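You operate a simulated robot arm through the tools that you are given. There is no shell and no other tool.

You run a simulated robot arm. Do the job below in one go: nothing can be reset, and whatever is moved stays where it is left.

## Task
Clean the width gauge's table, then zero it on the yellow master ring.
Fine: wipe the grit off with the white cloth and lay it back; leave the ring under the lever and the case open. What is to be rubbed or washed off counts as gone when no trace of it is left.

It is judged by the outcome, as a careful person would: the job done as asked, and still so three seconds after it is handed in. It fails if anything else is knocked over, pushed out of place, dropped, spilled or broken. Flat cloth is picked up by pressing the open fingertips on it (5 to 10 N) and closing them slowly along it; thin cloth reads only 2 to 8 mm in the jaws.

## Robot
A 7-joint arm with a two-finger parallel gripper, fixed in place. Base frame: the origin is on the floor under the middle of its stand, x ahead of it, y to its left, z up. Readings come in m, degrees, newtons and seconds.
It reaches about 1.247 m from its shoulder. Its first joint turns from -132.0 to 132.0 degrees. Payload 3.91 kg.
The tool frame sits at the grasp point between the pads (the TCP): z along the fingers, y along the line on which they close. The tips reach 0.03 m beyond it. The gripper opens to 0.11 m. The fingers are 0.02 m wide and 0.01 m thick; the gripper's body (0.048 by 0.112 m) begins 0.055 m behind the TCP.
Orientation is that of the tool frame in the base frame, as [roll, pitch, yaw] about the fixed x, y, z axes, in that order (R = Rz(yaw) Ry(pitch) Rx(roll)). With the fingers straight down and closing along the base's y, the tool's x points along the base's -x, its y along +y and its z along -z.

## Interface
- The arm moves only by the tool apply_moves. Its argument "targets" is a list of rows, each a list of 2 entries, a list of its own where there are three numbers: the shift along the tool's x, y, z in units of 20 mm (1.0 is 20 mm), then the turn, a rotation vector about the tool's x, y, z in units of 4 degrees (1.0 is 4 degrees). In form: [[[dx, dy, dz], [wx, wy, wz]], ...]. A call has 1 to 20 rows; each row shifts and turns the commanded pose from where the row before left it, along the tool's axes as they then stand. "jaw" is the closure, from 0 (fully open) to 1 (shut), set as the call begins (left out, the last holds). A call with a number of a shift or a turn outside -1 to 1 is refused whole. Each row takes 0.2 s and may step no farther than 0.05 m and 8.6 degrees from the row before; otherwise, or with a gripper value out of range, the whole call is refused. Where a pose cannot be reached the arm comes as near as it can. A force on the tool above 90 N (or 10 N above the force at the start of the call, whichever is more), or a blocked arm, ends the call early, and 0.2 s more pass. The fingers move at their own pace (about 0.108 m/s each) and stop on an object; they squeeze with about 30 N. The grip force told is the motor's: it shows also when the fingers shut on nothing. Time passes only in rows, and 0.2 s behind the last, so rows that do not move let the fingers close. The reply holds the time, the measured pose of the TCP, the force on the tool along the base axes, the opening and the grip force, in the units named above and with some noise, with the torque about the TCP (base axes, N m) and any sound that the robot's microphone picked up.
- Cameras (640 x 400 px; columns grow to the right, rows downward): "scene" is fixed at [0.219, 0.5005, 1.6489]; the picture's right is [-0.21, -0.98, 0.00], its down [-0.72, 0.16, -0.68] and it looks along [0.66, -0.14, -0.74] (base axes); focal length 264 px, centre (320, 200). "wrist" rides on the gripper at [0.072, 0.017, -0.103] in the tool frame; the picture's right is [-0.23, 0.97, 0.00], its down [-0.76, -0.18, -0.62] and it looks along [-0.61, -0.14, 0.78] (tool axes); focal length 222 px, centre (320, 200). There is no depth. A picture from a camera that has moved, and an enlarged one, comes with that camera's place and axes in the base frame and with its lens.
- snapshot(camera): a new picture of that camera. No time passes.
- enlarge(camera, box): a new picture of the part [left, top, right, bottom] of that camera's present view, enlarged. No time passes.
- sign_off(): hands the job in; it is judged then, once.

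Places have to be worked out from the pictures, the camera data and where the tool is seen. Open the gripper and draw the arm clear of the work before you hand the job in, unless the task says otherwise.

The tools are called as a command line: name --argument value ..., lists and objects as JSON in quotes. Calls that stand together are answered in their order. apply_moves: Moves the arm, as the interface text tells. Its arguments: {"type":"object","properties":{"targets":{"type":"array","items":{"type":"array"}},"jaw":{"type":"number"}},"required":["targets"]} The other tools are called the same way: snapshot (camera) takes a picture; enlarge (camera, box) takes an enlarged picture of a part of a camera's view; sign_off () hands the job in.

At the start:

```text
t: 0.0
tool_pos: [0.7262, 0.0858, 1.3587]
orientation: [-180.0, 0.0, 180.0]
force: [0.2, 0.5, 0.0]
torque: [0.01, 0.01, 0.02]
width: 0.1101
grasp_force: 0.1
```

scene: 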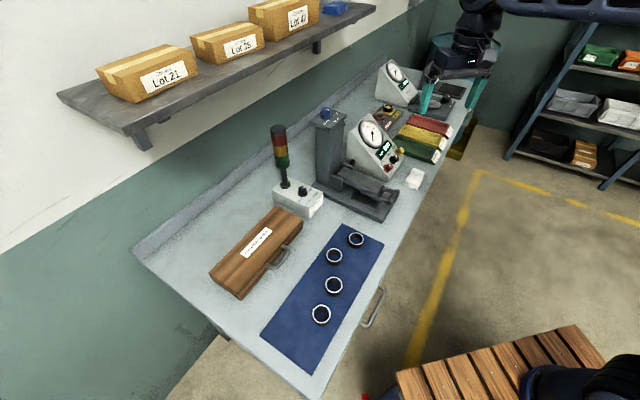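
wrist: 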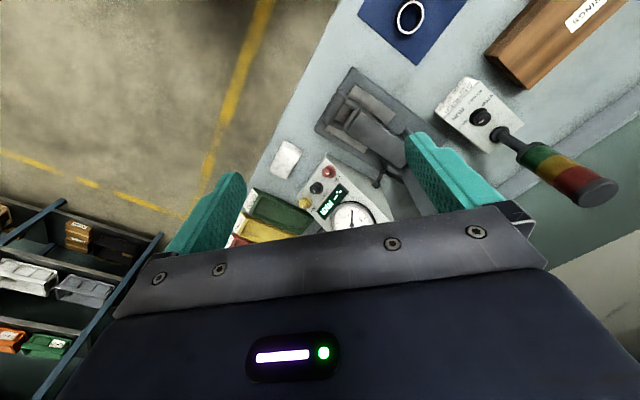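

I start by looking closely at the bench to identify the gauge, the cloth, the case and the labels.

enlarge --camera "scene" --box '[300, 90, 460, 230]'

enlarge --camera "scene" --box '[200, 180, 400, 330]'

enlarge --camera "wrist" --box '[220, 50, 440, 250]'

enlarge --camera "scene" --box '[360, 30, 520, 170]'

```text
2.86 times, centred on (380, 160) of scene
camera zoom: at [0.219, 0.5005, 1.6489], right [-0.21, -0.98, 0.0], down [-0.72, 0.16, -0.68], along [0.66, -0.14, -0.74], focal length 753 px, centre (149, 314)
```

zoom: 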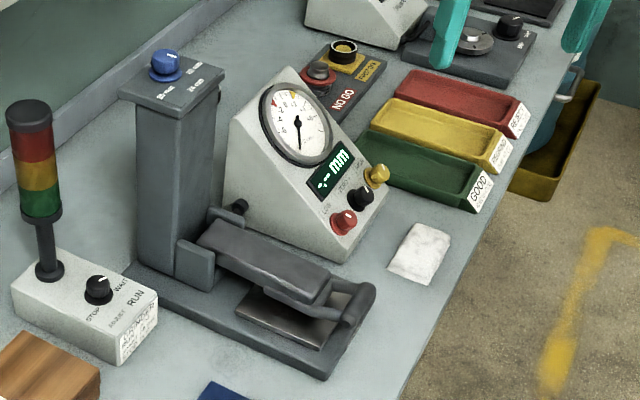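

```text
2.67 times, centred on (300, 255) of scene
camera zoom: at [0.219, 0.5005, 1.6489], right [-0.21, -0.98, 0.0], down [-0.72, 0.16, -0.68], along [0.66, -0.14, -0.74], focal length 703 px, centre (373, 53)
```

zoom: 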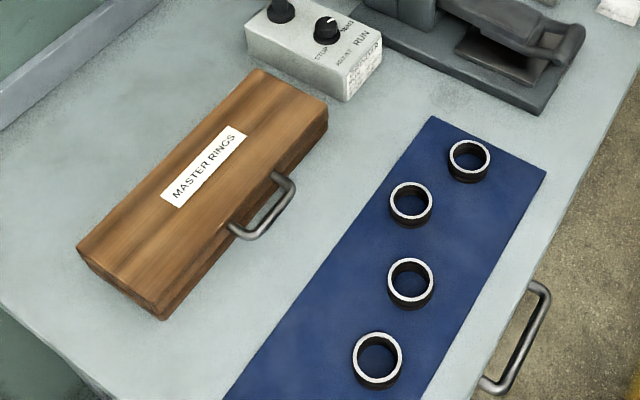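

```text
2.00 times, centred on (330, 150) of wrist
camera zoom: at [0.6541, 0.1027, 1.4623], right [0.23, 0.97, 0.0], down [0.76, -0.18, 0.62], along [0.61, -0.14, -0.78], focal length 444 px, centre (300, 300)
```

zoom: 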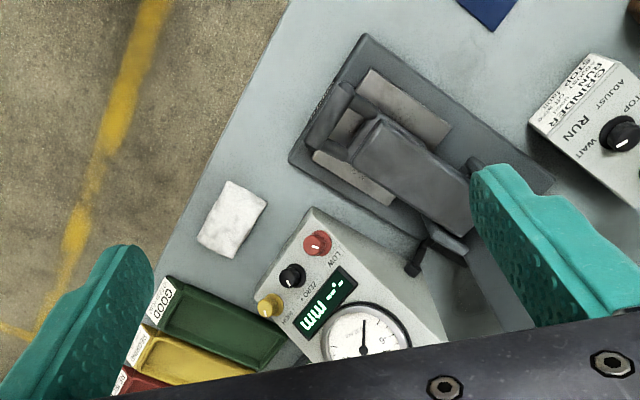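

```text
2.86 times, centred on (440, 100) of scene
camera zoom: at [0.219, 0.5005, 1.6489], right [-0.21, -0.98, 0.0], down [-0.72, 0.16, -0.68], along [0.66, -0.14, -0.74], focal length 753 px, centre (-23, 486)
```

zoom: 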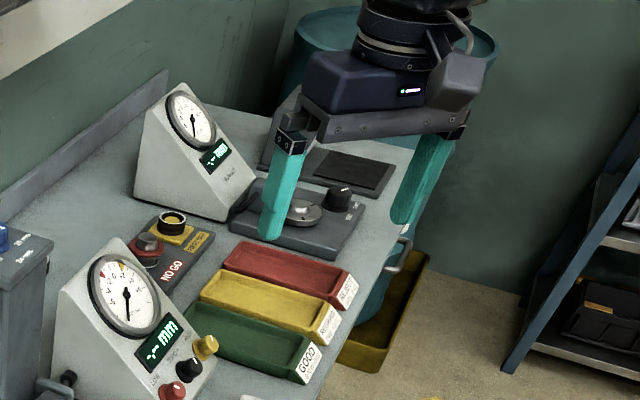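

The gauge with the lever, a dial box with LOW/ZERO/HIGH knobs, a white cloth, and a closed case "MASTER RINGS" are visible. I enlarge the labels to understand the controls.

enlarge --camera "scene" --box '[310, 95, 360, 130]'

enlarge --camera "scene" --box '[340, 110, 410, 185]'

enlarge --camera "scene" --box '[370, 95, 415, 135]'

enlarge --camera "scene" --box '[310, 150, 410, 225]'

enlarge --camera "scene" --box '[265, 175, 335, 225]'

enlarge --camera "wrist" --box '[290, 140, 410, 240]'

enlarge --camera "wrist" --box '[300, 60, 440, 180]'

enlarge --camera "wrist" --box '[420, 0, 640, 200]'

```text
11.43 times, centred on (335, 112) of scene
camera zoom: at [0.219, 0.5005, 1.6489], right [-0.21, -0.98, 0.0], down [-0.72, 0.16, -0.68], along [0.66, -0.14, -0.74], focal length 3013 px, centre (149, 1200)
```

zoom: 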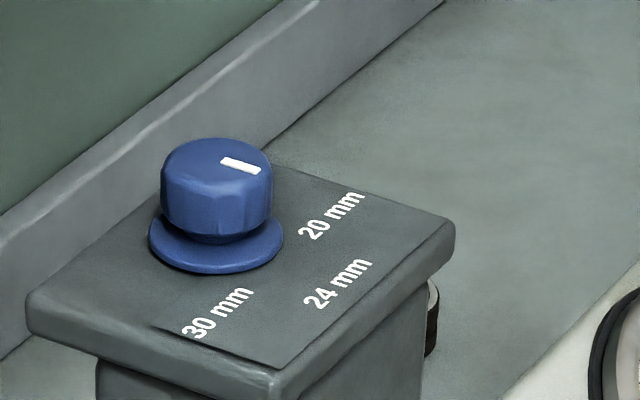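

```text
5.33 times, centred on (375, 148) of scene
camera zoom: at [0.219, 0.5005, 1.6489], right [-0.21, -0.98, 0.0], down [-0.72, 0.16, -0.68], along [0.66, -0.14, -0.74], focal length 1406 px, centre (27, 480)
```

zoom: 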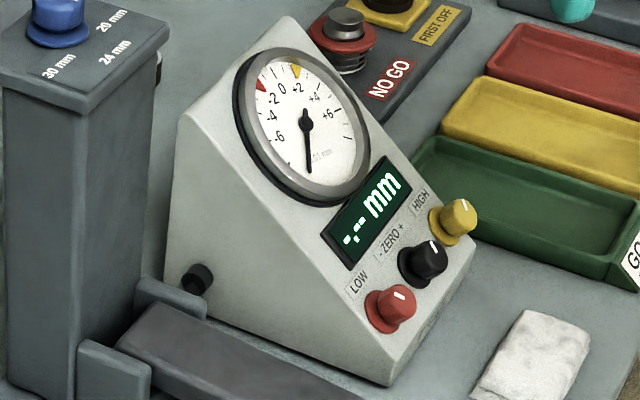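

```text
10.00 times, centred on (392, 115) of scene
camera zoom: at [0.219, 0.5005, 1.6489], right [-0.21, -0.98, 0.0], down [-0.72, 0.16, -0.68], along [0.66, -0.14, -0.74], focal length 2636 px, centre (-405, 1050)
```

zoom: 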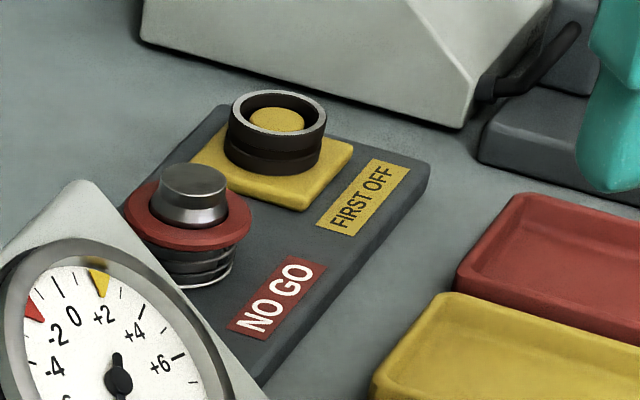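

```text
5.33 times, centred on (360, 188) of scene
camera zoom: at [0.219, 0.5005, 1.6489], right [-0.21, -0.98, 0.0], down [-0.72, 0.16, -0.68], along [0.66, -0.14, -0.74], focal length 1406 px, centre (107, 267)
```

zoom: 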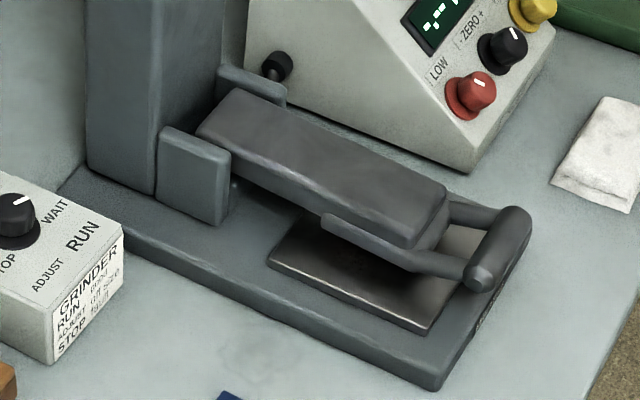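

```text
8.00 times, centred on (300, 200) of scene
camera zoom: at [0.219, 0.5005, 1.6489], right [-0.21, -0.98, 0.0], down [-0.72, 0.16, -0.68], along [0.66, -0.14, -0.74], focal length 2109 px, centre (480, 200)
```

zoom: 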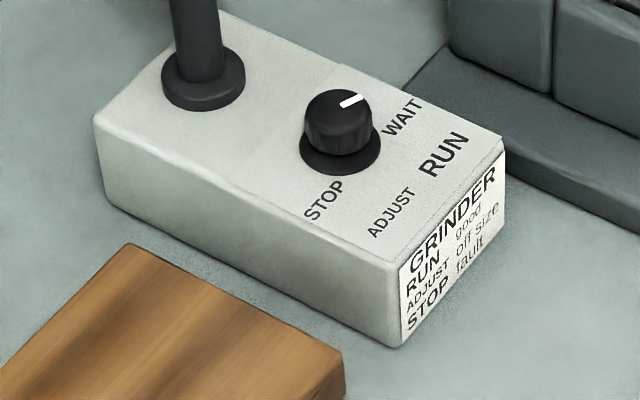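

```text
4.00 times, centred on (350, 190) of wrist
camera zoom: at [0.6541, 0.1027, 1.4623], right [0.23, 0.97, 0.0], down [0.76, -0.18, 0.62], along [0.61, -0.14, -0.78], focal length 888 px, centre (200, 240)
```

zoom: 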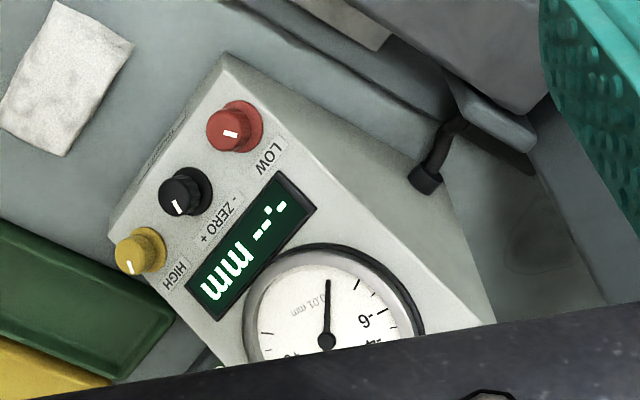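

```text
3.33 times, centred on (370, 120) of wrist
camera zoom: at [0.6541, 0.1027, 1.4623], right [0.23, 0.97, 0.0], down [0.76, -0.18, 0.62], along [0.61, -0.14, -0.78], focal length 740 px, centre (153, 467)
```

zoom: 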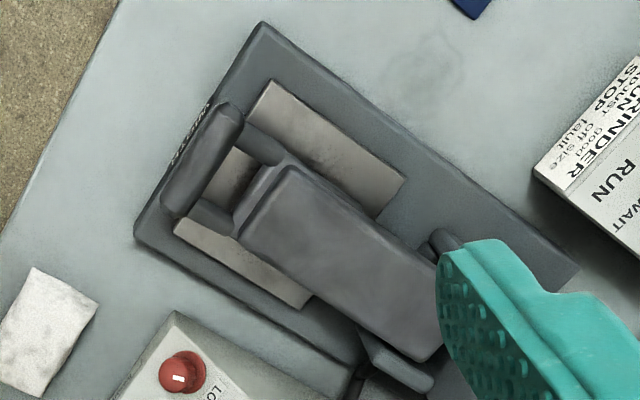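

```text
2.00 times, centred on (530, 100) of wrist
camera zoom: at [0.6541, 0.1027, 1.4623], right [0.23, 0.97, 0.0], down [0.76, -0.18, 0.62], along [0.61, -0.14, -0.78], focal length 444 px, centre (-100, 400)
```

zoom: 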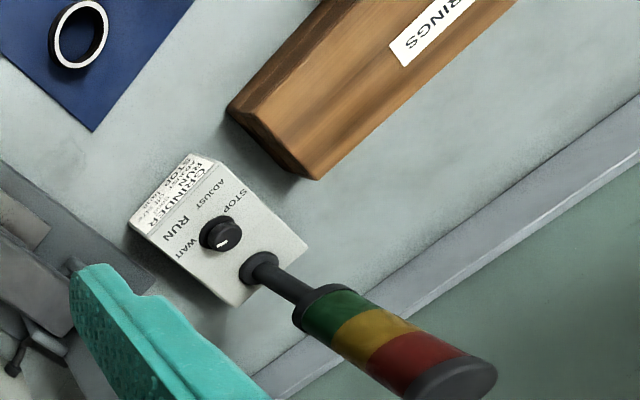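

The bench runs diagonally (about −45°), top at z≈0.885. I turn the tool so that it faces the bench squarely and take new pictures from there.

apply_moves --targets '[[[0, 0, 0], [0, 0, -1]], [[0, 0, 0], [0, 0, -1]], [[0, 0, 0], [0, 0, -1]], [[0, 0, 0], [0, 0, -1]], [[0, 0, 0], [0, 0, -1]], [[0, 0, 0], [0, 0, -1]], [[0, 0, 0], [0, 0, -1]], [[0, 0, 0], [0, 0, -1]], [[0, 0, 0], [0, 0, -1]], [[0, 0, 0], [0, 0, -1]], [[0, 0, 0], [0, 0, -1]]]'

snapshot --camera "wrist"

snapshot --camera "scene"

```text
t: 2.4
tool_pos: [0.726, 0.0849, 1.3597]
orientation: [180.0, 0.0, -135.9]
force: [0.7, 0.5, 0.0]
torque: [-0.01, -0.03, 0.01]
width: 0.11
grasp_force: 0.1
```

```text
taken
camera wrist: at [0.6626, 0.0474, 1.4623], right [-0.51, 0.86, 0.0], down [0.67, 0.4, 0.62], along [0.53, 0.32, -0.78], focal length 222 px, centre (320, 200)
```

wrist: 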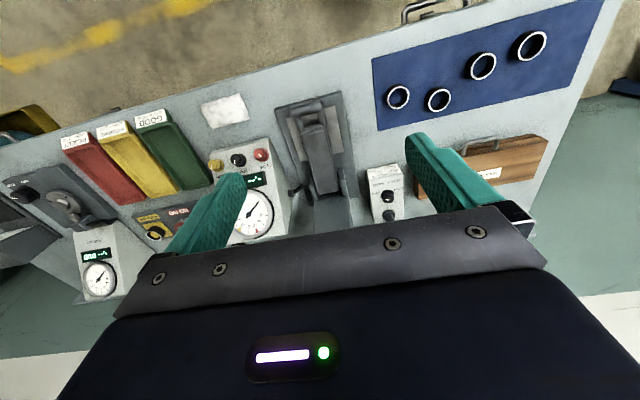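

```text
taken
```

scene: 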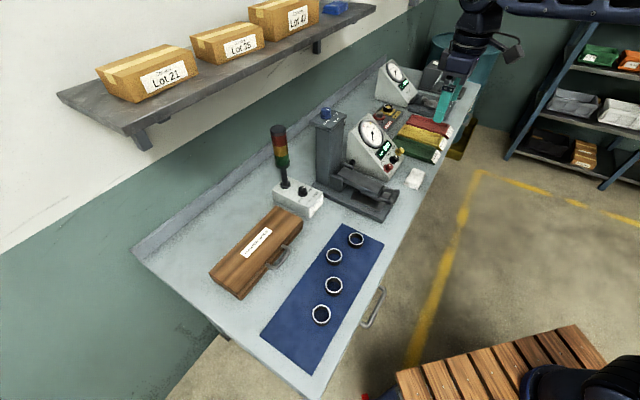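

enlarge --camera "wrist" --box '[260, 70, 420, 230]'

enlarge --camera "wrist" --box '[180, 70, 300, 240]'

enlarge --camera "wrist" --box '[0, 150, 180, 310]'

enlarge --camera "wrist" --box '[380, 100, 560, 230]'

```text
2.50 times, centred on (340, 150) of wrist
camera zoom: at [0.6626, 0.0474, 1.4623], right [-0.51, 0.86, 0.0], down [0.67, 0.4, 0.62], along [0.53, 0.32, -0.78], focal length 555 px, centre (270, 325)
```

zoom: 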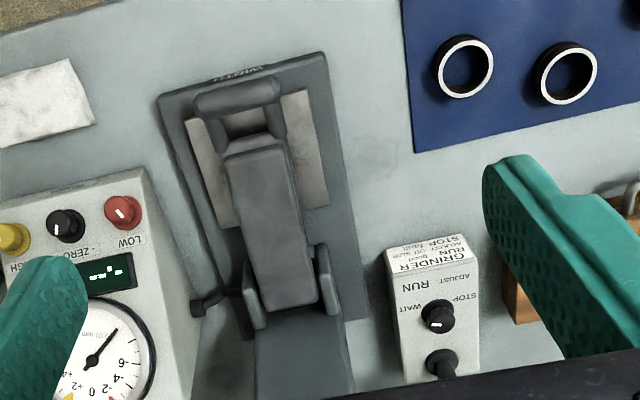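

```text
2.35 times, centred on (240, 155) of wrist
camera zoom: at [0.6626, 0.0474, 1.4623], right [-0.51, 0.86, 0.0], down [0.67, 0.4, 0.62], along [0.53, 0.32, -0.78], focal length 523 px, centre (508, 306)
```

zoom: 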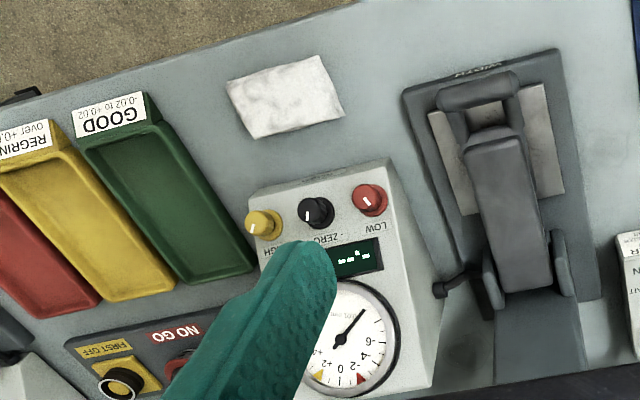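

```text
2.50 times, centred on (90, 230) of wrist
camera zoom: at [0.6626, 0.0474, 1.4623], right [-0.51, 0.86, 0.0], down [0.67, 0.4, 0.62], along [0.53, 0.32, -0.78], focal length 555 px, centre (895, 125)
```

zoom: 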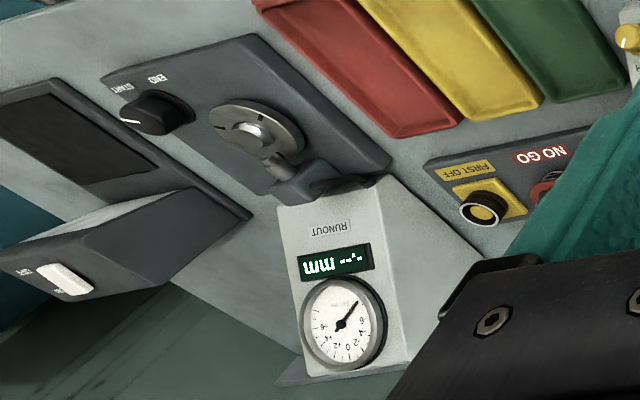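

```text
3.08 times, centred on (470, 165) of wrist
camera zoom: at [0.6626, 0.0474, 1.4623], right [-0.51, 0.86, 0.0], down [0.67, 0.4, 0.62], along [0.53, 0.32, -0.78], focal length 684 px, centre (-142, 308)
```

zoom: 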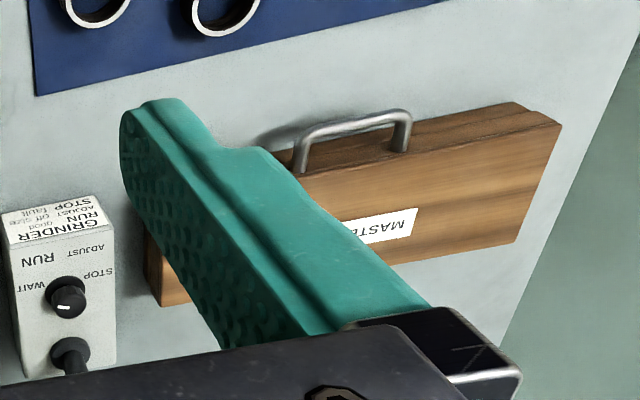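

The label confirms the lever device is "WIDTH" (the other is "RUNOUT"). I move down in front of the gauge to look under the lever at its table.

apply_moves --targets '[[[0.228, -0.168, 1], [0, 0, 0]], [[0.228, -0.168, 1], [0, 0, 0]], [[0.228, -0.168, 1], [0, 0, 0]], [[0.228, -0.168, 1], [0, 0, 0]], [[0.228, -0.168, 1], [0, 0, 0]], [[0.228, -0.168, 1], [0, 0, 0]], [[0.228, -0.168, 1], [0, 0, 0]], [[0.228, -0.168, 1], [0, 0, 0]], [[0.228, -0.168, 1], [0, 0, 0]], [[0.228, -0.168, 1], [0, 0, 0]], [[0.228, -0.168, 1], [0, 0, 0]], [[0.228, -0.168, 1], [0, 0, 0]], [[0.228, -0.168, 1], [0, 0, 0]], [[0.228, -0.168, 1], [0, 0, 0]], [[0.228, -0.168, 1], [0, 0, 0]], [[0.228, -0.168, 1], [0, 0, 0]]]'

snapshot --camera "wrist"

enlarge --camera "wrist" --box '[300, 160, 460, 270]'

snapshot --camera "scene"

```text
t: 5.8
tool_pos: [0.7111, -0.0036, 1.0381]
orientation: [180.0, 0.0, -135.9]
force: [-0.1, 0.3, -0.3]
torque: [0.02, -0.02, 0.05]
width: 0.1102
grasp_force: 0.0
```

```text
taken
camera wrist: at [0.6464, -0.0414, 1.1425], right [-0.51, 0.86, 0.0], down [0.67, 0.4, 0.62], along [0.54, 0.32, -0.78], focal length 222 px, centre (320, 200)
```

wrist: 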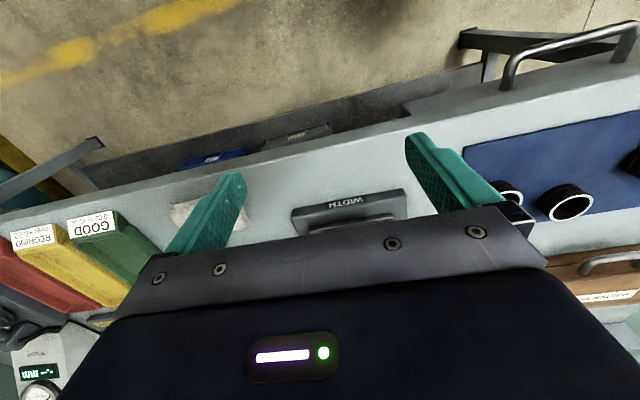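

```text
3.64 times, centred on (380, 215) of wrist
camera zoom: at [0.6464, -0.0414, 1.1425], right [-0.51, 0.86, 0.0], down [0.67, 0.4, 0.62], along [0.54, 0.32, -0.78], focal length 808 px, centre (102, 146)
```

zoom: 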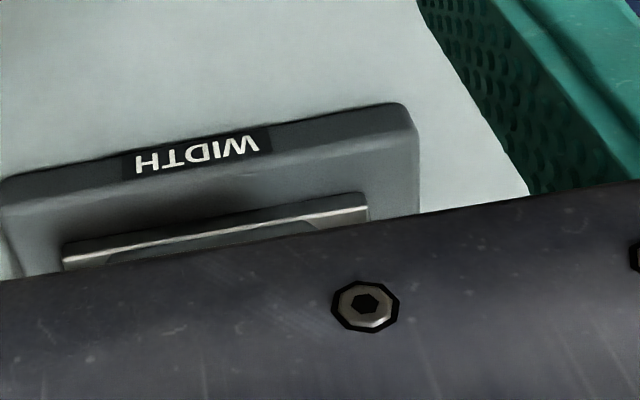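

```text
taken
```

scene: 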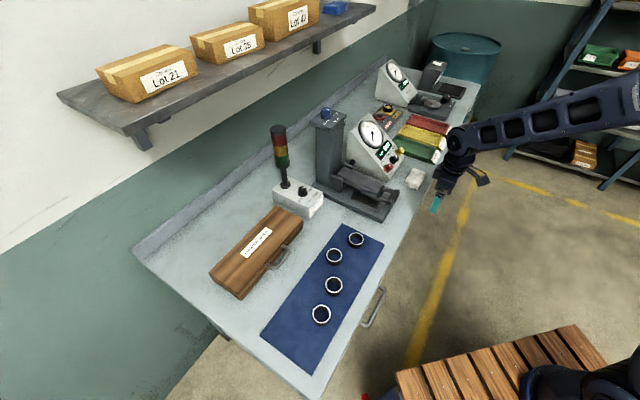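

The gripper body hides the forward view, so I tilt the tool forward and shift a little to look under the lever.

apply_moves --targets '[[[-0.18, 0.93, 0.2], [0, 0, 0]], [[-0.18, 0.93, 0.2], [0, 0, 0]], [[-0.18, 0.93, 0.2], [0, 0, 0]], [[-0.18, 0.93, 0.2], [0, 0, 0]], [[-0.18, 0.93, 0.2], [0, 0, 0]], [[0, 0, 0], [0, -1, 0]], [[0, 0, 0], [0, -1, 0]], [[0, 0, 0], [0, -1, 0]], [[0, 0, 0], [0, -1, 0]], [[0, 0, 0], [0, -1, 0]], [[0, 0, 0], [0, -1, 0]], [[0, 0, 0], [0, -1, 0]], [[0, 0, 0], [0, -1, 0]], [[0, 0, 0], [0, -1, 0]]]'

snapshot --camera "wrist"

enlarge --camera "wrist" --box '[240, 80, 400, 200]'

```text
t: 8.8
tool_pos: [0.6588, 0.075, 1.0188]
orientation: [180.0, 36.0, -136.0]
force: [-0.6, 0.5, -0.7]
torque: [-0.01, -0.01, 0.02]
width: 0.1098
grasp_force: 0.0
```

```text
taken
camera wrist: at [0.5616, 0.0045, 1.0606], right [-0.54, 0.83, 0.13], down [0.3, 0.05, 0.95], along [0.78, 0.56, -0.28], focal length 222 px, centre (320, 200)
```

wrist: 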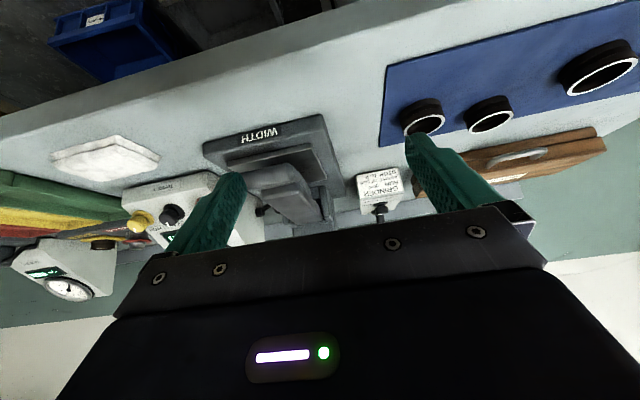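

```text
3.33 times, centred on (320, 140) of wrist
camera zoom: at [0.5616, 0.0045, 1.0606], right [-0.54, 0.83, 0.13], down [0.3, 0.05, 0.95], along [0.78, 0.56, -0.28], focal length 740 px, centre (320, 400)
```

zoom: 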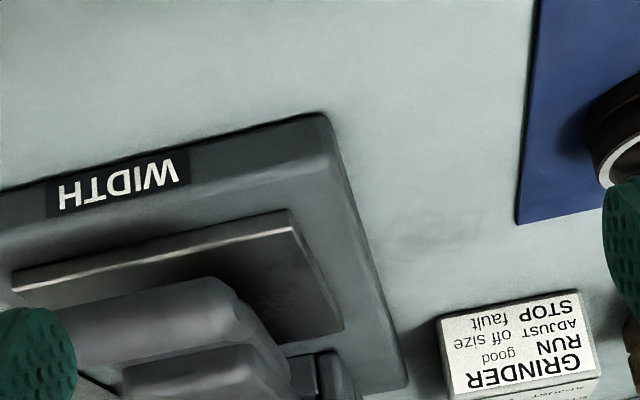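

A dark patch shows on the table under the lever. I shift sideways and a bit closer to see the lever's handle bar and the table between the fingers.

apply_moves --targets '[[[-0.5, -1, 0.37], [0, 0, 0]], [[-0.5, -1, 0.37], [0, 0, 0]], [[-0.5, -1, 0.37], [0, 0, 0]], [[-0.5, -1, 0.37], [0, 0, 0]]]'

snapshot --camera "wrist"

enlarge --camera "wrist" --box '[250, 80, 410, 220]'

```text
t: 9.8
tool_pos: [0.7501, 0.052, 1.0181]
orientation: [-180.0, 36.0, -136.0]
force: [0.7, -0.4, -0.4]
torque: [-0.01, -0.01, 0.01]
width: 0.1101
grasp_force: 0.2
```

```text
taken
camera wrist: at [0.6532, -0.0187, 1.0594], right [-0.54, 0.83, 0.13], down [0.3, 0.05, 0.95], along [0.78, 0.56, -0.28], focal length 222 px, centre (320, 200)
```

wrist: 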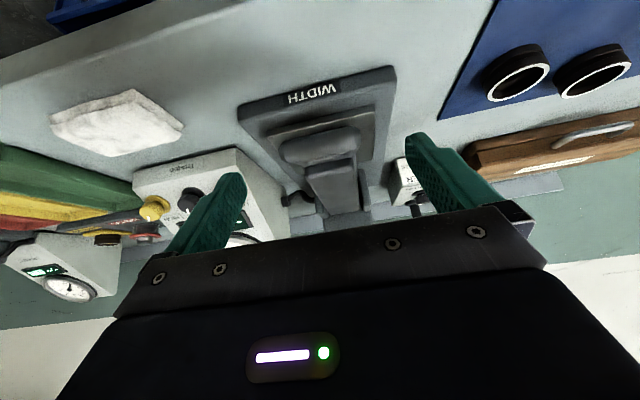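

```text
2.86 times, centred on (330, 150) of wrist
camera zoom: at [0.6532, -0.0187, 1.0594], right [-0.54, 0.83, 0.13], down [0.3, 0.05, 0.95], along [0.78, 0.56, -0.28], focal length 635 px, centre (291, 343)
```

zoom: 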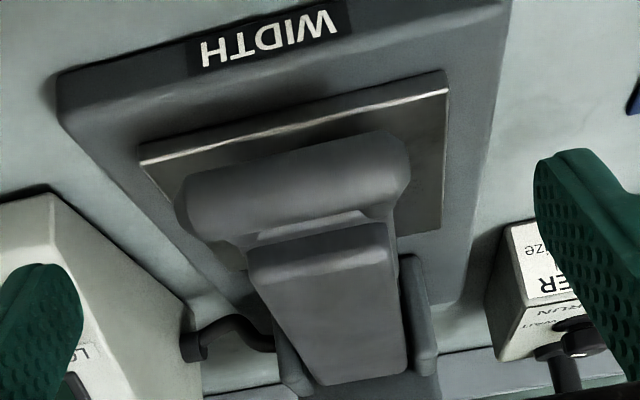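

The handle bar centre is at about (0.798, 0.098, 0.955), the table centre near (0.864, 0.156, 0.91). I close the jaw, tilt to 45° and bring the closed fingertips down in front of the bar, then under it.

apply_moves --targets '[[[0, 0, 0], [0, -1, 0]], [[0, 0, 0], [0, -1, 0]], [[0, 0, 0], [0, -0.25, 0]], [[0.875, 0, 0.575], [0, 0, 0]], [[0.875, 0, 0.575], [0, 0, 0]], [[0.875, 0, 0.575], [0, 0, 0]], [[0.875, 0, 0.575], [0, 0, 0]], [[0, 0, 0], [0, 0, 0]]]' --jaw 1

snapshot --camera "wrist"

enlarge --camera "scene" --box '[320, 130, 460, 230]'

```text
t: 11.6
tool_pos: [0.7377, 0.0402, 0.9369]
orientation: [179.9, 45.0, -136.1]
force: [0.2, 0.7, 0.0]
torque: [0.0, 0.02, 0.02]
width: 0.0
grasp_force: 30.0
```

```text
taken
camera wrist: at [0.6375, -0.0331, 0.959], right [-0.56, 0.81, 0.16], down [0.19, -0.06, 0.98], along [0.8, 0.58, -0.12], focal length 222 px, centre (320, 200)
```

wrist: 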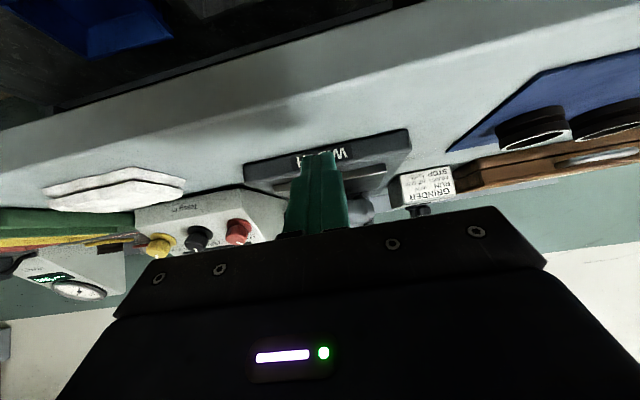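

```text
4.00 times, centred on (390, 180) of scene
camera zoom: at [0.219, 0.5005, 1.6489], right [-0.21, -0.98, 0.0], down [-0.72, 0.16, -0.68], along [0.66, -0.14, -0.74], focal length 1054 px, centre (40, 280)
```

zoom: 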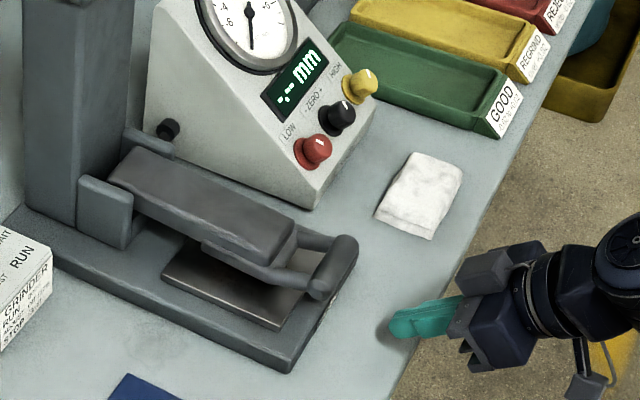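

The closed fingertips are just in front of the gauge and centred on it. I slide them forward beneath the bar.

apply_moves --targets '[[[-0.707, 0, 0.707], [0, 0, 0]], [[-0.707, 0, 0.707], [0, 0, 0]], [[-0.707, 0, 0.707], [0, 0, 0]], [[0, 0, 0], [0, 0, 0]]]'

enlarge --camera "scene" --box '[320, 130, 460, 230]'

enlarge --camera "wrist" --box '[220, 80, 440, 240]'

```text
t: 12.6
tool_pos: [0.7807, 0.0824, 0.9375]
orientation: [180.0, 44.9, -136.0]
force: [0.4, 0.5, -0.2]
torque: [-0.02, 0.01, -0.02]
width: 0.0
grasp_force: 29.9
```

```text
4.00 times, centred on (390, 180) of scene
camera zoom: at [0.219, 0.5005, 1.6489], right [-0.21, -0.98, 0.0], down [-0.72, 0.16, -0.68], along [0.66, -0.14, -0.74], focal length 1054 px, centre (40, 280)
```

zoom: 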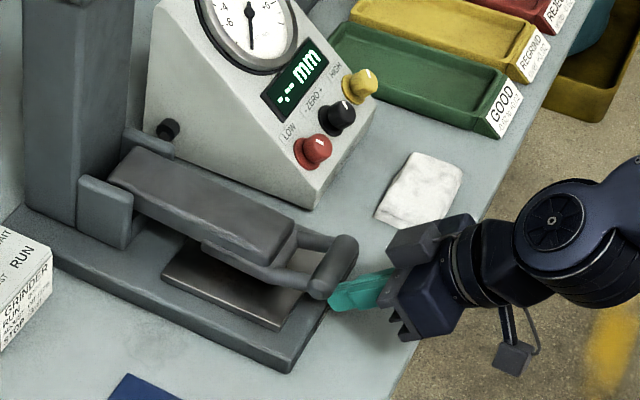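

```text
2.50 times, centred on (330, 160) of wrist
camera zoom: at [0.6795, 0.0086, 0.9593], right [-0.56, 0.81, 0.16], down [0.19, -0.06, 0.98], along [0.8, 0.58, -0.12], focal length 555 px, centre (295, 300)
```

zoom: 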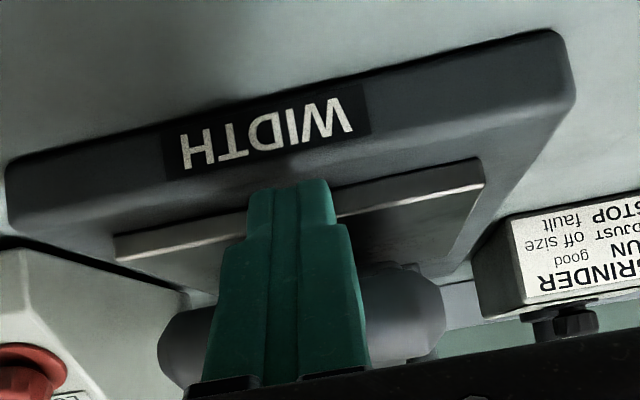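

No contact yet; the tip is under the bar. I lift straight up 50 mm and look at the force.

apply_moves --targets '[[[-0.35, 0, -0.35], [0, 0, 0]], [[-0.35, 0, -0.35], [0, 0, 0]], [[-0.35, 0, -0.35], [0, 0, 0]], [[-0.35, 0, -0.35], [0, 0, 0]], [[-0.35, 0, -0.35], [0, 0, 0]]]'

enlarge --camera "scene" --box '[320, 130, 460, 230]'

enlarge --camera "wrist" --box '[220, 80, 440, 240]'

```text
t: 13.8
tool_pos: [0.7818, 0.0814, 0.9848]
orientation: [180.0, 45.0, -135.9]
force: [-1.0, 0.2, -1.7]
torque: [-0.03, 0.02, 0.0]
width: 0.0
grasp_force: 30.1
```

```text
4.00 times, centred on (390, 180) of scene
camera zoom: at [0.219, 0.5005, 1.6489], right [-0.21, -0.98, 0.0], down [-0.72, 0.16, -0.68], along [0.66, -0.14, -0.74], focal length 1054 px, centre (40, 280)
```

zoom: 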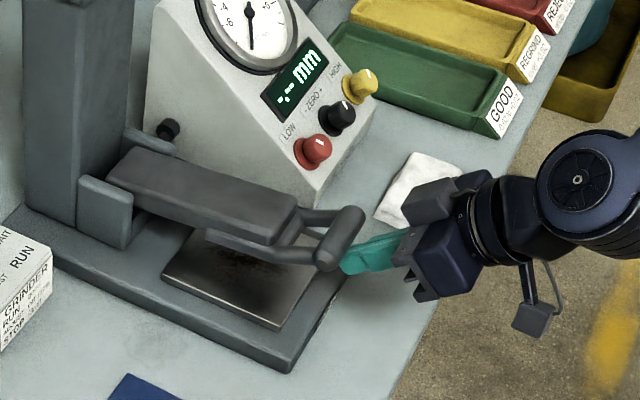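

```text
2.50 times, centred on (330, 160) of wrist
camera zoom: at [0.6805, 0.0079, 1.0081], right [-0.56, 0.81, 0.16], down [0.19, -0.06, 0.98], along [0.8, 0.58, -0.12], focal length 555 px, centre (295, 300)
```

zoom: 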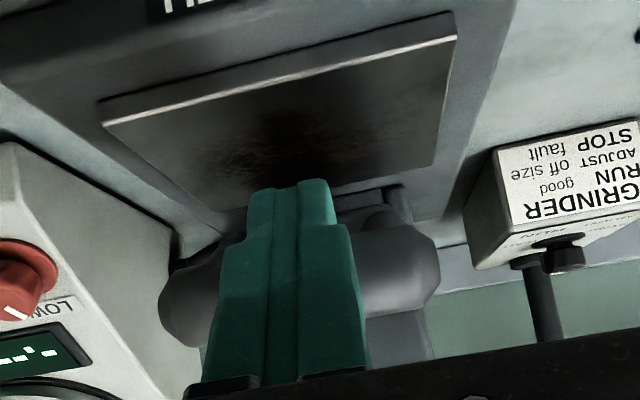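

The lever lifts easily (≈2 N) and brown grit is now visible on the table centre. I continue lifting along the arc to about 60°.

apply_moves --targets '[[[-0.725, 0, -0.456], [0, 0, 0]], [[-0.841, 0, -0.438], [0, 0, 0]], [[-0.88, 0, -0.364], [0, 0, 0]], [[-0.908, 0, -0.286], [0, 0, 0]], [[-0.926, 0, -0.205], [0, 0, 0]], [[-0.944, 0, -0.124], [0, 0, 0]], [[-0.947, 0, -0.042], [0, 0, 0]], [[-0.947, 0, 0.042], [0, 0, 0]], [[-0.944, 0, 0.124], [0, 0, 0]], [[-0.926, 0, 0.205], [0, 0, 0]]]'

enlarge --camera "scene" --box '[310, 90, 470, 220]'

snapshot --camera "wrist"

```text
t: 16.0
tool_pos: [0.8588, 0.1552, 1.1345]
orientation: [179.9, 45.0, -136.0]
force: [-3.7, -0.1, -0.1]
torque: [0.0, 0.03, 0.01]
width: 0.0003
grasp_force: 30.0
```

```text
3.08 times, centred on (390, 155) of scene
camera zoom: at [0.219, 0.5005, 1.6489], right [-0.21, -0.98, 0.0], down [-0.72, 0.16, -0.68], along [0.66, -0.14, -0.74], focal length 811 px, centre (105, 338)
```

zoom: 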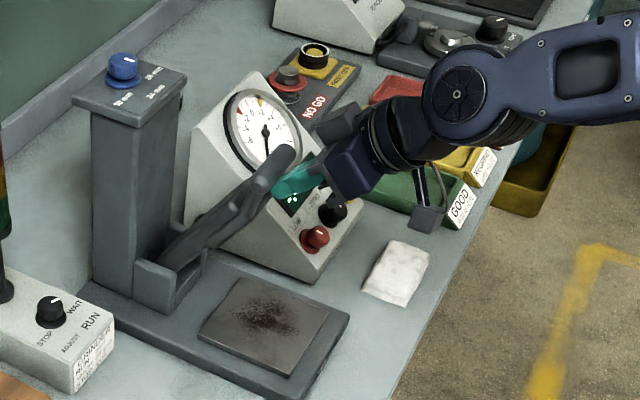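

```text
taken
camera wrist: at [0.757, 0.0809, 1.1563], right [-0.56, 0.81, 0.16], down [0.19, -0.06, 0.98], along [0.8, 0.58, -0.12], focal length 222 px, centre (320, 200)
```

wrist: 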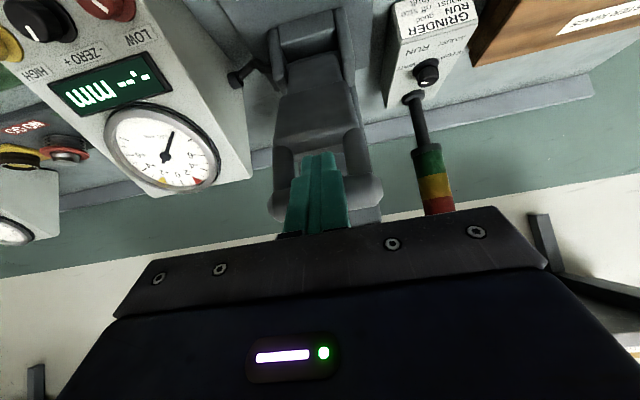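

The lever is at roughly 55° and the grit patch on the table is clearly visible. I continue to about 80°.

apply_moves --targets '[[[-0.908, 0, 0.286], [0, 0, 0]], [[-0.88, 0, 0.364], [0, 0, 0]], [[-0.841, 0, 0.438], [0, 0, 0]], [[-0.802, 0, 0.513], [0, 0, 0]]]'

enlarge --camera "scene" --box '[310, 80, 470, 210]'

snapshot --camera "wrist"

```text
t: 17.0
tool_pos: [0.9092, 0.2056, 1.1608]
orientation: [179.8, 45.0, -136.0]
force: [-4.4, -3.7, -4.5]
torque: [-0.06, 0.14, 0.08]
width: 0.0
grasp_force: 29.9
```

```text
3.08 times, centred on (390, 145) of scene
camera zoom: at [0.219, 0.5005, 1.6489], right [-0.21, -0.98, 0.0], down [-0.72, 0.16, -0.68], along [0.66, -0.14, -0.74], focal length 811 px, centre (105, 369)
```

zoom: 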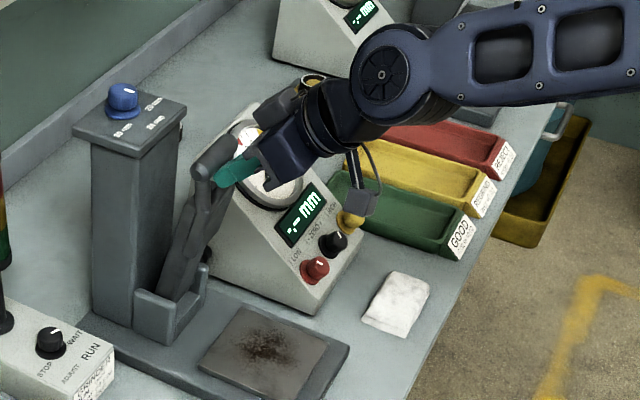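

```text
taken
camera wrist: at [0.8071, 0.1313, 1.183], right [-0.56, 0.81, 0.16], down [0.2, -0.06, 0.98], along [0.8, 0.58, -0.13], focal length 222 px, centre (320, 200)
```

wrist: 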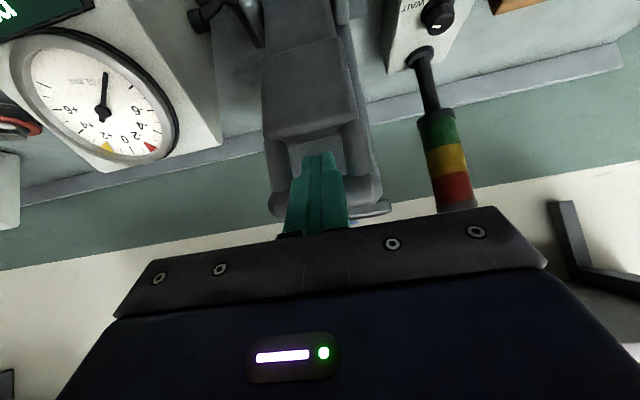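

The lever is nearly against the column. I back off a little along the arc to see whether it stays up by itself.

apply_moves --targets '[[[0.4, 0, -0.25], [0, 0, 0]], [[0.4, 0, -0.25], [0, 0, 0]], [[0.4, 0, -0.22], [0, 0, 0]], [[0, 0, 0], [0, 0, 0]], [[0, 0, 0], [0, 0, 0]]]'

enlarge --camera "scene" --box '[310, 80, 470, 210]'

snapshot --camera "wrist"

```text
t: 18.2
tool_pos: [0.8869, 0.1846, 1.1552]
orientation: [-180.0, 45.1, -136.0]
force: [-1.6, -0.3, -0.9]
torque: [0.01, 0.01, 0.02]
width: 0.0002
grasp_force: 30.4
```

```text
3.08 times, centred on (390, 145) of scene
camera zoom: at [0.219, 0.5005, 1.6489], right [-0.21, -0.98, 0.0], down [-0.72, 0.16, -0.68], along [0.66, -0.14, -0.74], focal length 811 px, centre (105, 369)
```

zoom: 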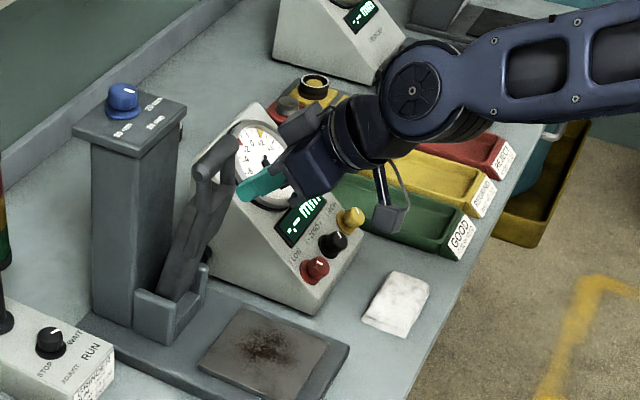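

```text
taken
camera wrist: at [0.7867, 0.1117, 1.1758], right [-0.56, 0.81, 0.16], down [0.19, -0.06, 0.98], along [0.8, 0.58, -0.12], focal length 222 px, centre (320, 200)
```

wrist: 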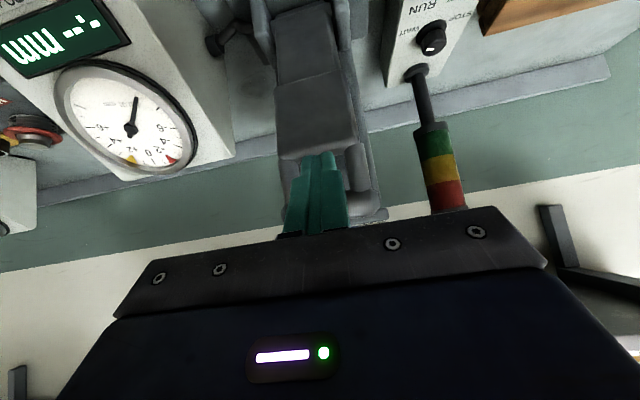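

The lever seems to stay by itself. I retreat horizontally and check again.

apply_moves --targets '[[[0.4, 0, -0.4], [0, 0, 0]], [[0.4, 0, -0.4], [0, 0, 0]], [[0.5, 0, -0.5], [0, 0, 0]], [[0.5, 0, -0.5], [0, 0, 0]], [[0, 0, 0], [0, 0, 0]], [[0, 0, 0], [0, 0, 0]]]'

enlarge --camera "scene" --box '[310, 80, 470, 210]'

enlarge --camera "wrist" --box '[200, 0, 420, 240]'

```text
t: 19.6
tool_pos: [0.8524, 0.1493, 1.154]
orientation: [-179.9, 45.0, -136.1]
force: [1.0, 0.5, 0.6]
torque: [-0.02, -0.02, 0.01]
width: 0.0
grasp_force: 29.9
```

```text
3.08 times, centred on (390, 145) of scene
camera zoom: at [0.219, 0.5005, 1.6489], right [-0.21, -0.98, 0.0], down [-0.72, 0.16, -0.68], along [0.66, -0.14, -0.74], focal length 811 px, centre (105, 369)
```

zoom: 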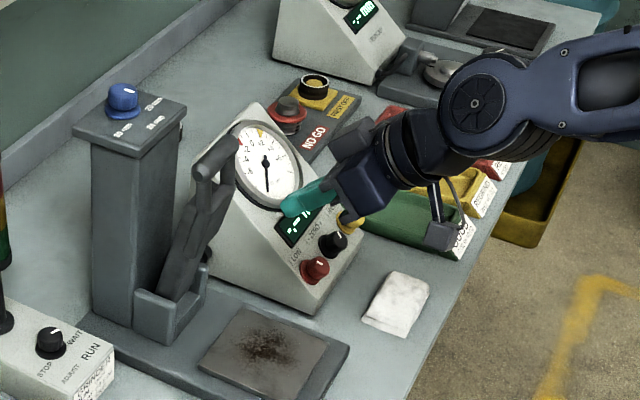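

```text
1.67 times, centred on (310, 120) of wrist
camera zoom: at [0.7512, 0.075, 1.176], right [-0.56, 0.81, 0.16], down [0.19, -0.06, 0.98], along [0.8, 0.58, -0.12], focal length 370 px, centre (337, 333)
```

zoom: 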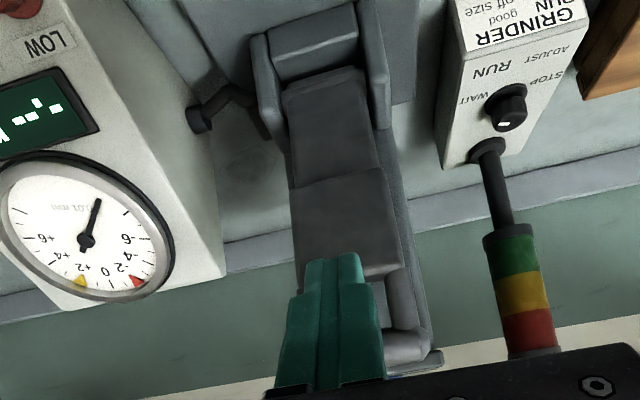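

The lever rests up on its own at about 75°. Now I retreat, bring the tool back to vertical and go above the white cloth at about (0.93, −0.07).

apply_moves --targets '[[[0.85, 0, -0.85], [0, 0, 0]], [[0.85, 0, -0.85], [0, 0, 0]], [[0.85, 0, -0.85], [0, 0, 0]], [[0.85, 0, -0.85], [0, 0, 0]], [[0.85, 0, -0.85], [0, 0, 0]], [[0, 0, 0], [0, 0.9375, 0]], [[0, 0, 0], [0, 0.9375, 0]], [[0, 0, 0], [0, 0.9375, 0]], [[0, 0, 0], [0, 0.9375, 0]], [[0, 0, 0], [0, 0.9375, 0]], [[0, 0, 0], [0, 0.9375, 0]], [[0, 0, 0], [0, 0.9375, 0]], [[0, 0, 0], [0, 0.9375, 0]], [[0, 0, 0], [0, 0.9375, 0]], [[0, 0, 0], [0, 0.9375, 0]], [[0, 0, 0], [0, 0.9375, 0]], [[0, 0, 0], [0, 0.9375, 0]]]'

apply_moves --targets '[[[-0.116, -0.972, 0.29], [0, 0, 0]], [[-0.116, -0.972, 0.29], [0, 0, 0]], [[-0.116, -0.972, 0.29], [0, 0, 0]], [[-0.116, -0.972, 0.29], [0, 0, 0]], [[-0.116, -0.972, 0.29], [0, 0, 0]], [[-0.116, -0.972, 0.29], [0, 0, 0]], [[-0.116, -0.972, 0.29], [0, 0, 0]], [[-0.116, -0.972, 0.29], [0, 0, 0]], [[-0.116, -0.972, 0.29], [0, 0, 0]], [[-0.116, -0.972, 0.29], [0, 0, 0]], [[-0.116, -0.972, 0.29], [0, 0, 0]]]' --jaw 0.3

snapshot --camera "wrist"

snapshot --camera "scene"

```text
t: 23.2
tool_pos: [0.7662, 0.0654, 1.1541]
orientation: [179.9, -0.1, -136.0]
force: [-0.7, 0.6, -1.3]
torque: [0.03, -0.03, 0.02]
width: 0.0004
grasp_force: 29.5
```

```text
t: 25.6
tool_pos: [0.9322, -0.071, 1.0903]
orientation: [180.0, 0.0, -135.9]
force: [-0.8, -0.8, 0.3]
torque: [-0.05, -0.02, 0.0]
width: 0.077
grasp_force: 0.1
```

```text
taken
camera wrist: at [0.8686, -0.1089, 1.1937], right [-0.51, 0.86, 0.0], down [0.67, 0.4, 0.62], along [0.53, 0.32, -0.78], focal length 222 px, centre (320, 200)
```

wrist: 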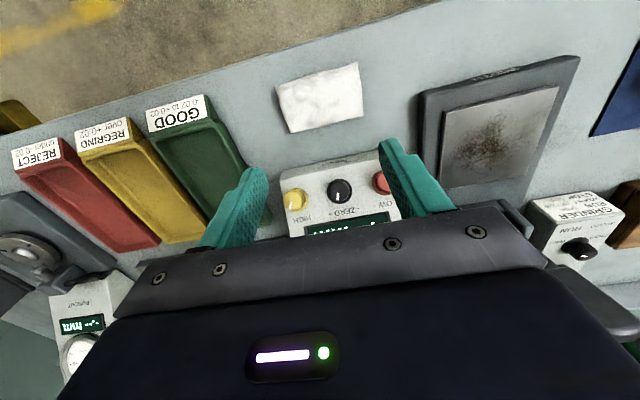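

```text
taken
```

scene: 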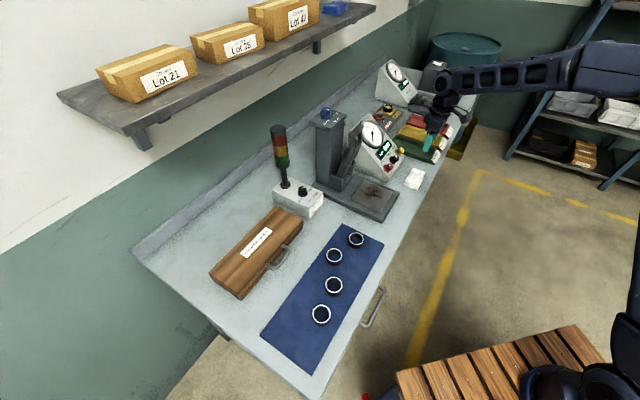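

The tool is right above the cloth. I zoom in on the cloth and the table's grit patch.

enlarge --camera "wrist" --box '[260, 40, 400, 150]'

enlarge --camera "wrist" --box '[400, 50, 600, 210]'

enlarge --camera "scene" --box '[390, 150, 450, 200]'

```text
3.64 times, centred on (330, 95) of wrist
camera zoom: at [0.8686, -0.1089, 1.1937], right [-0.51, 0.86, 0.0], down [0.67, 0.4, 0.62], along [0.53, 0.32, -0.78], focal length 808 px, centre (284, 582)
```

zoom: 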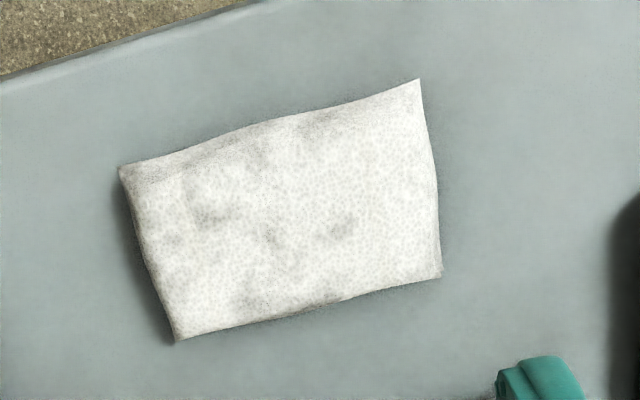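

```text
2.50 times, centred on (500, 130) of wrist
camera zoom: at [0.8686, -0.1089, 1.1937], right [-0.51, 0.86, 0.0], down [0.67, 0.4, 0.62], along [0.53, 0.32, -0.78], focal length 555 px, centre (-130, 375)
```

zoom: 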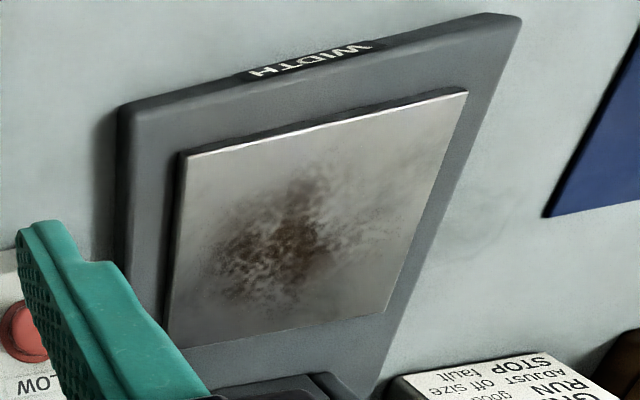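

```text
8.00 times, centred on (420, 175) of scene
camera zoom: at [0.219, 0.5005, 1.6489], right [-0.21, -0.98, 0.0], down [-0.72, 0.16, -0.68], along [0.66, -0.14, -0.74], focal length 2109 px, centre (-480, 400)
```

zoom: 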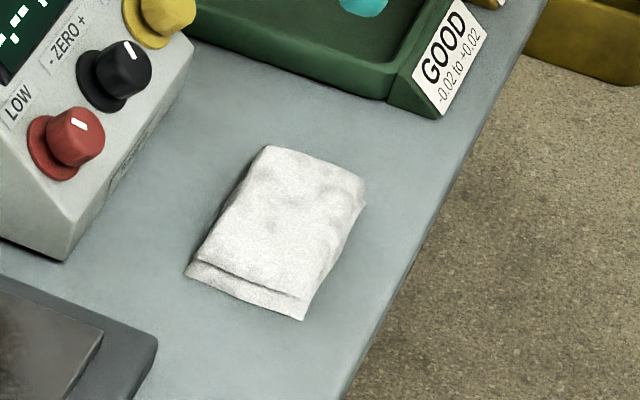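

The cloth (≈102×62 mm, centre (0.934, −0.068), long side along −45°) lies right below the fingers. I lower to just above it with the jaw half open.

apply_moves --targets '[[[0, 0, 1], [0, 0, 0]], [[0, 0, 1], [0, 0, 0]], [[0, 0, 1], [0, 0, 0]], [[0, 0, 1], [0, 0, 0]], [[0, 0, 1], [0, 0, 0]], [[0, 0, 1], [0, 0, 0]], [[0, 0, 1], [0, 0, 0]], [[0, 0, 0.6], [0, 0, 0]], [[0, 0, 0], [0, 0, 0]]]' --jaw 0.5

snapshot --camera "wrist"

enlarge --camera "scene" --box '[380, 140, 460, 210]'

```text
t: 27.6
tool_pos: [0.9337, -0.0714, 0.9378]
orientation: [179.9, 0.0, -136.1]
force: [0.4, -0.2, 0.2]
torque: [0.01, -0.02, -0.02]
width: 0.055
grasp_force: 0.1
```

```text
taken
camera wrist: at [0.8696, -0.1085, 1.0416], right [-0.51, 0.86, 0.0], down [0.67, 0.4, 0.62], along [0.54, 0.32, -0.78], focal length 222 px, centre (320, 200)
```

wrist: 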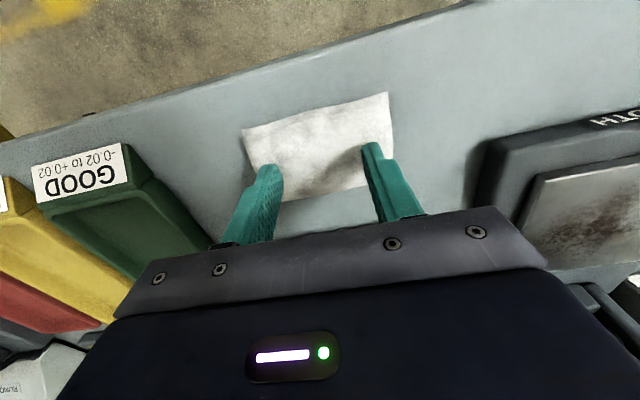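

```text
5.71 times, centred on (420, 175) of scene
camera zoom: at [0.219, 0.5005, 1.6489], right [-0.21, -0.98, 0.0], down [-0.72, 0.16, -0.68], along [0.66, -0.14, -0.74], focal length 1506 px, centre (-251, 343)
```

zoom: 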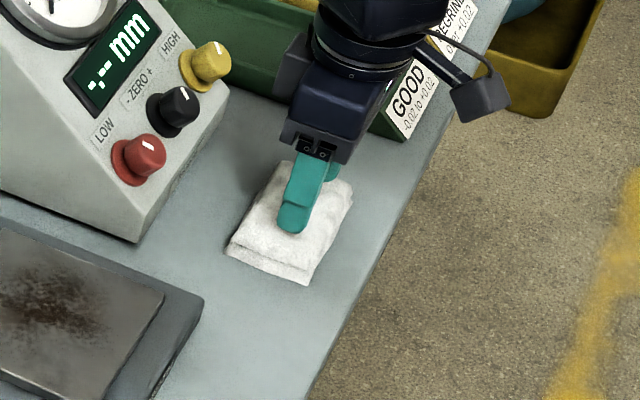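

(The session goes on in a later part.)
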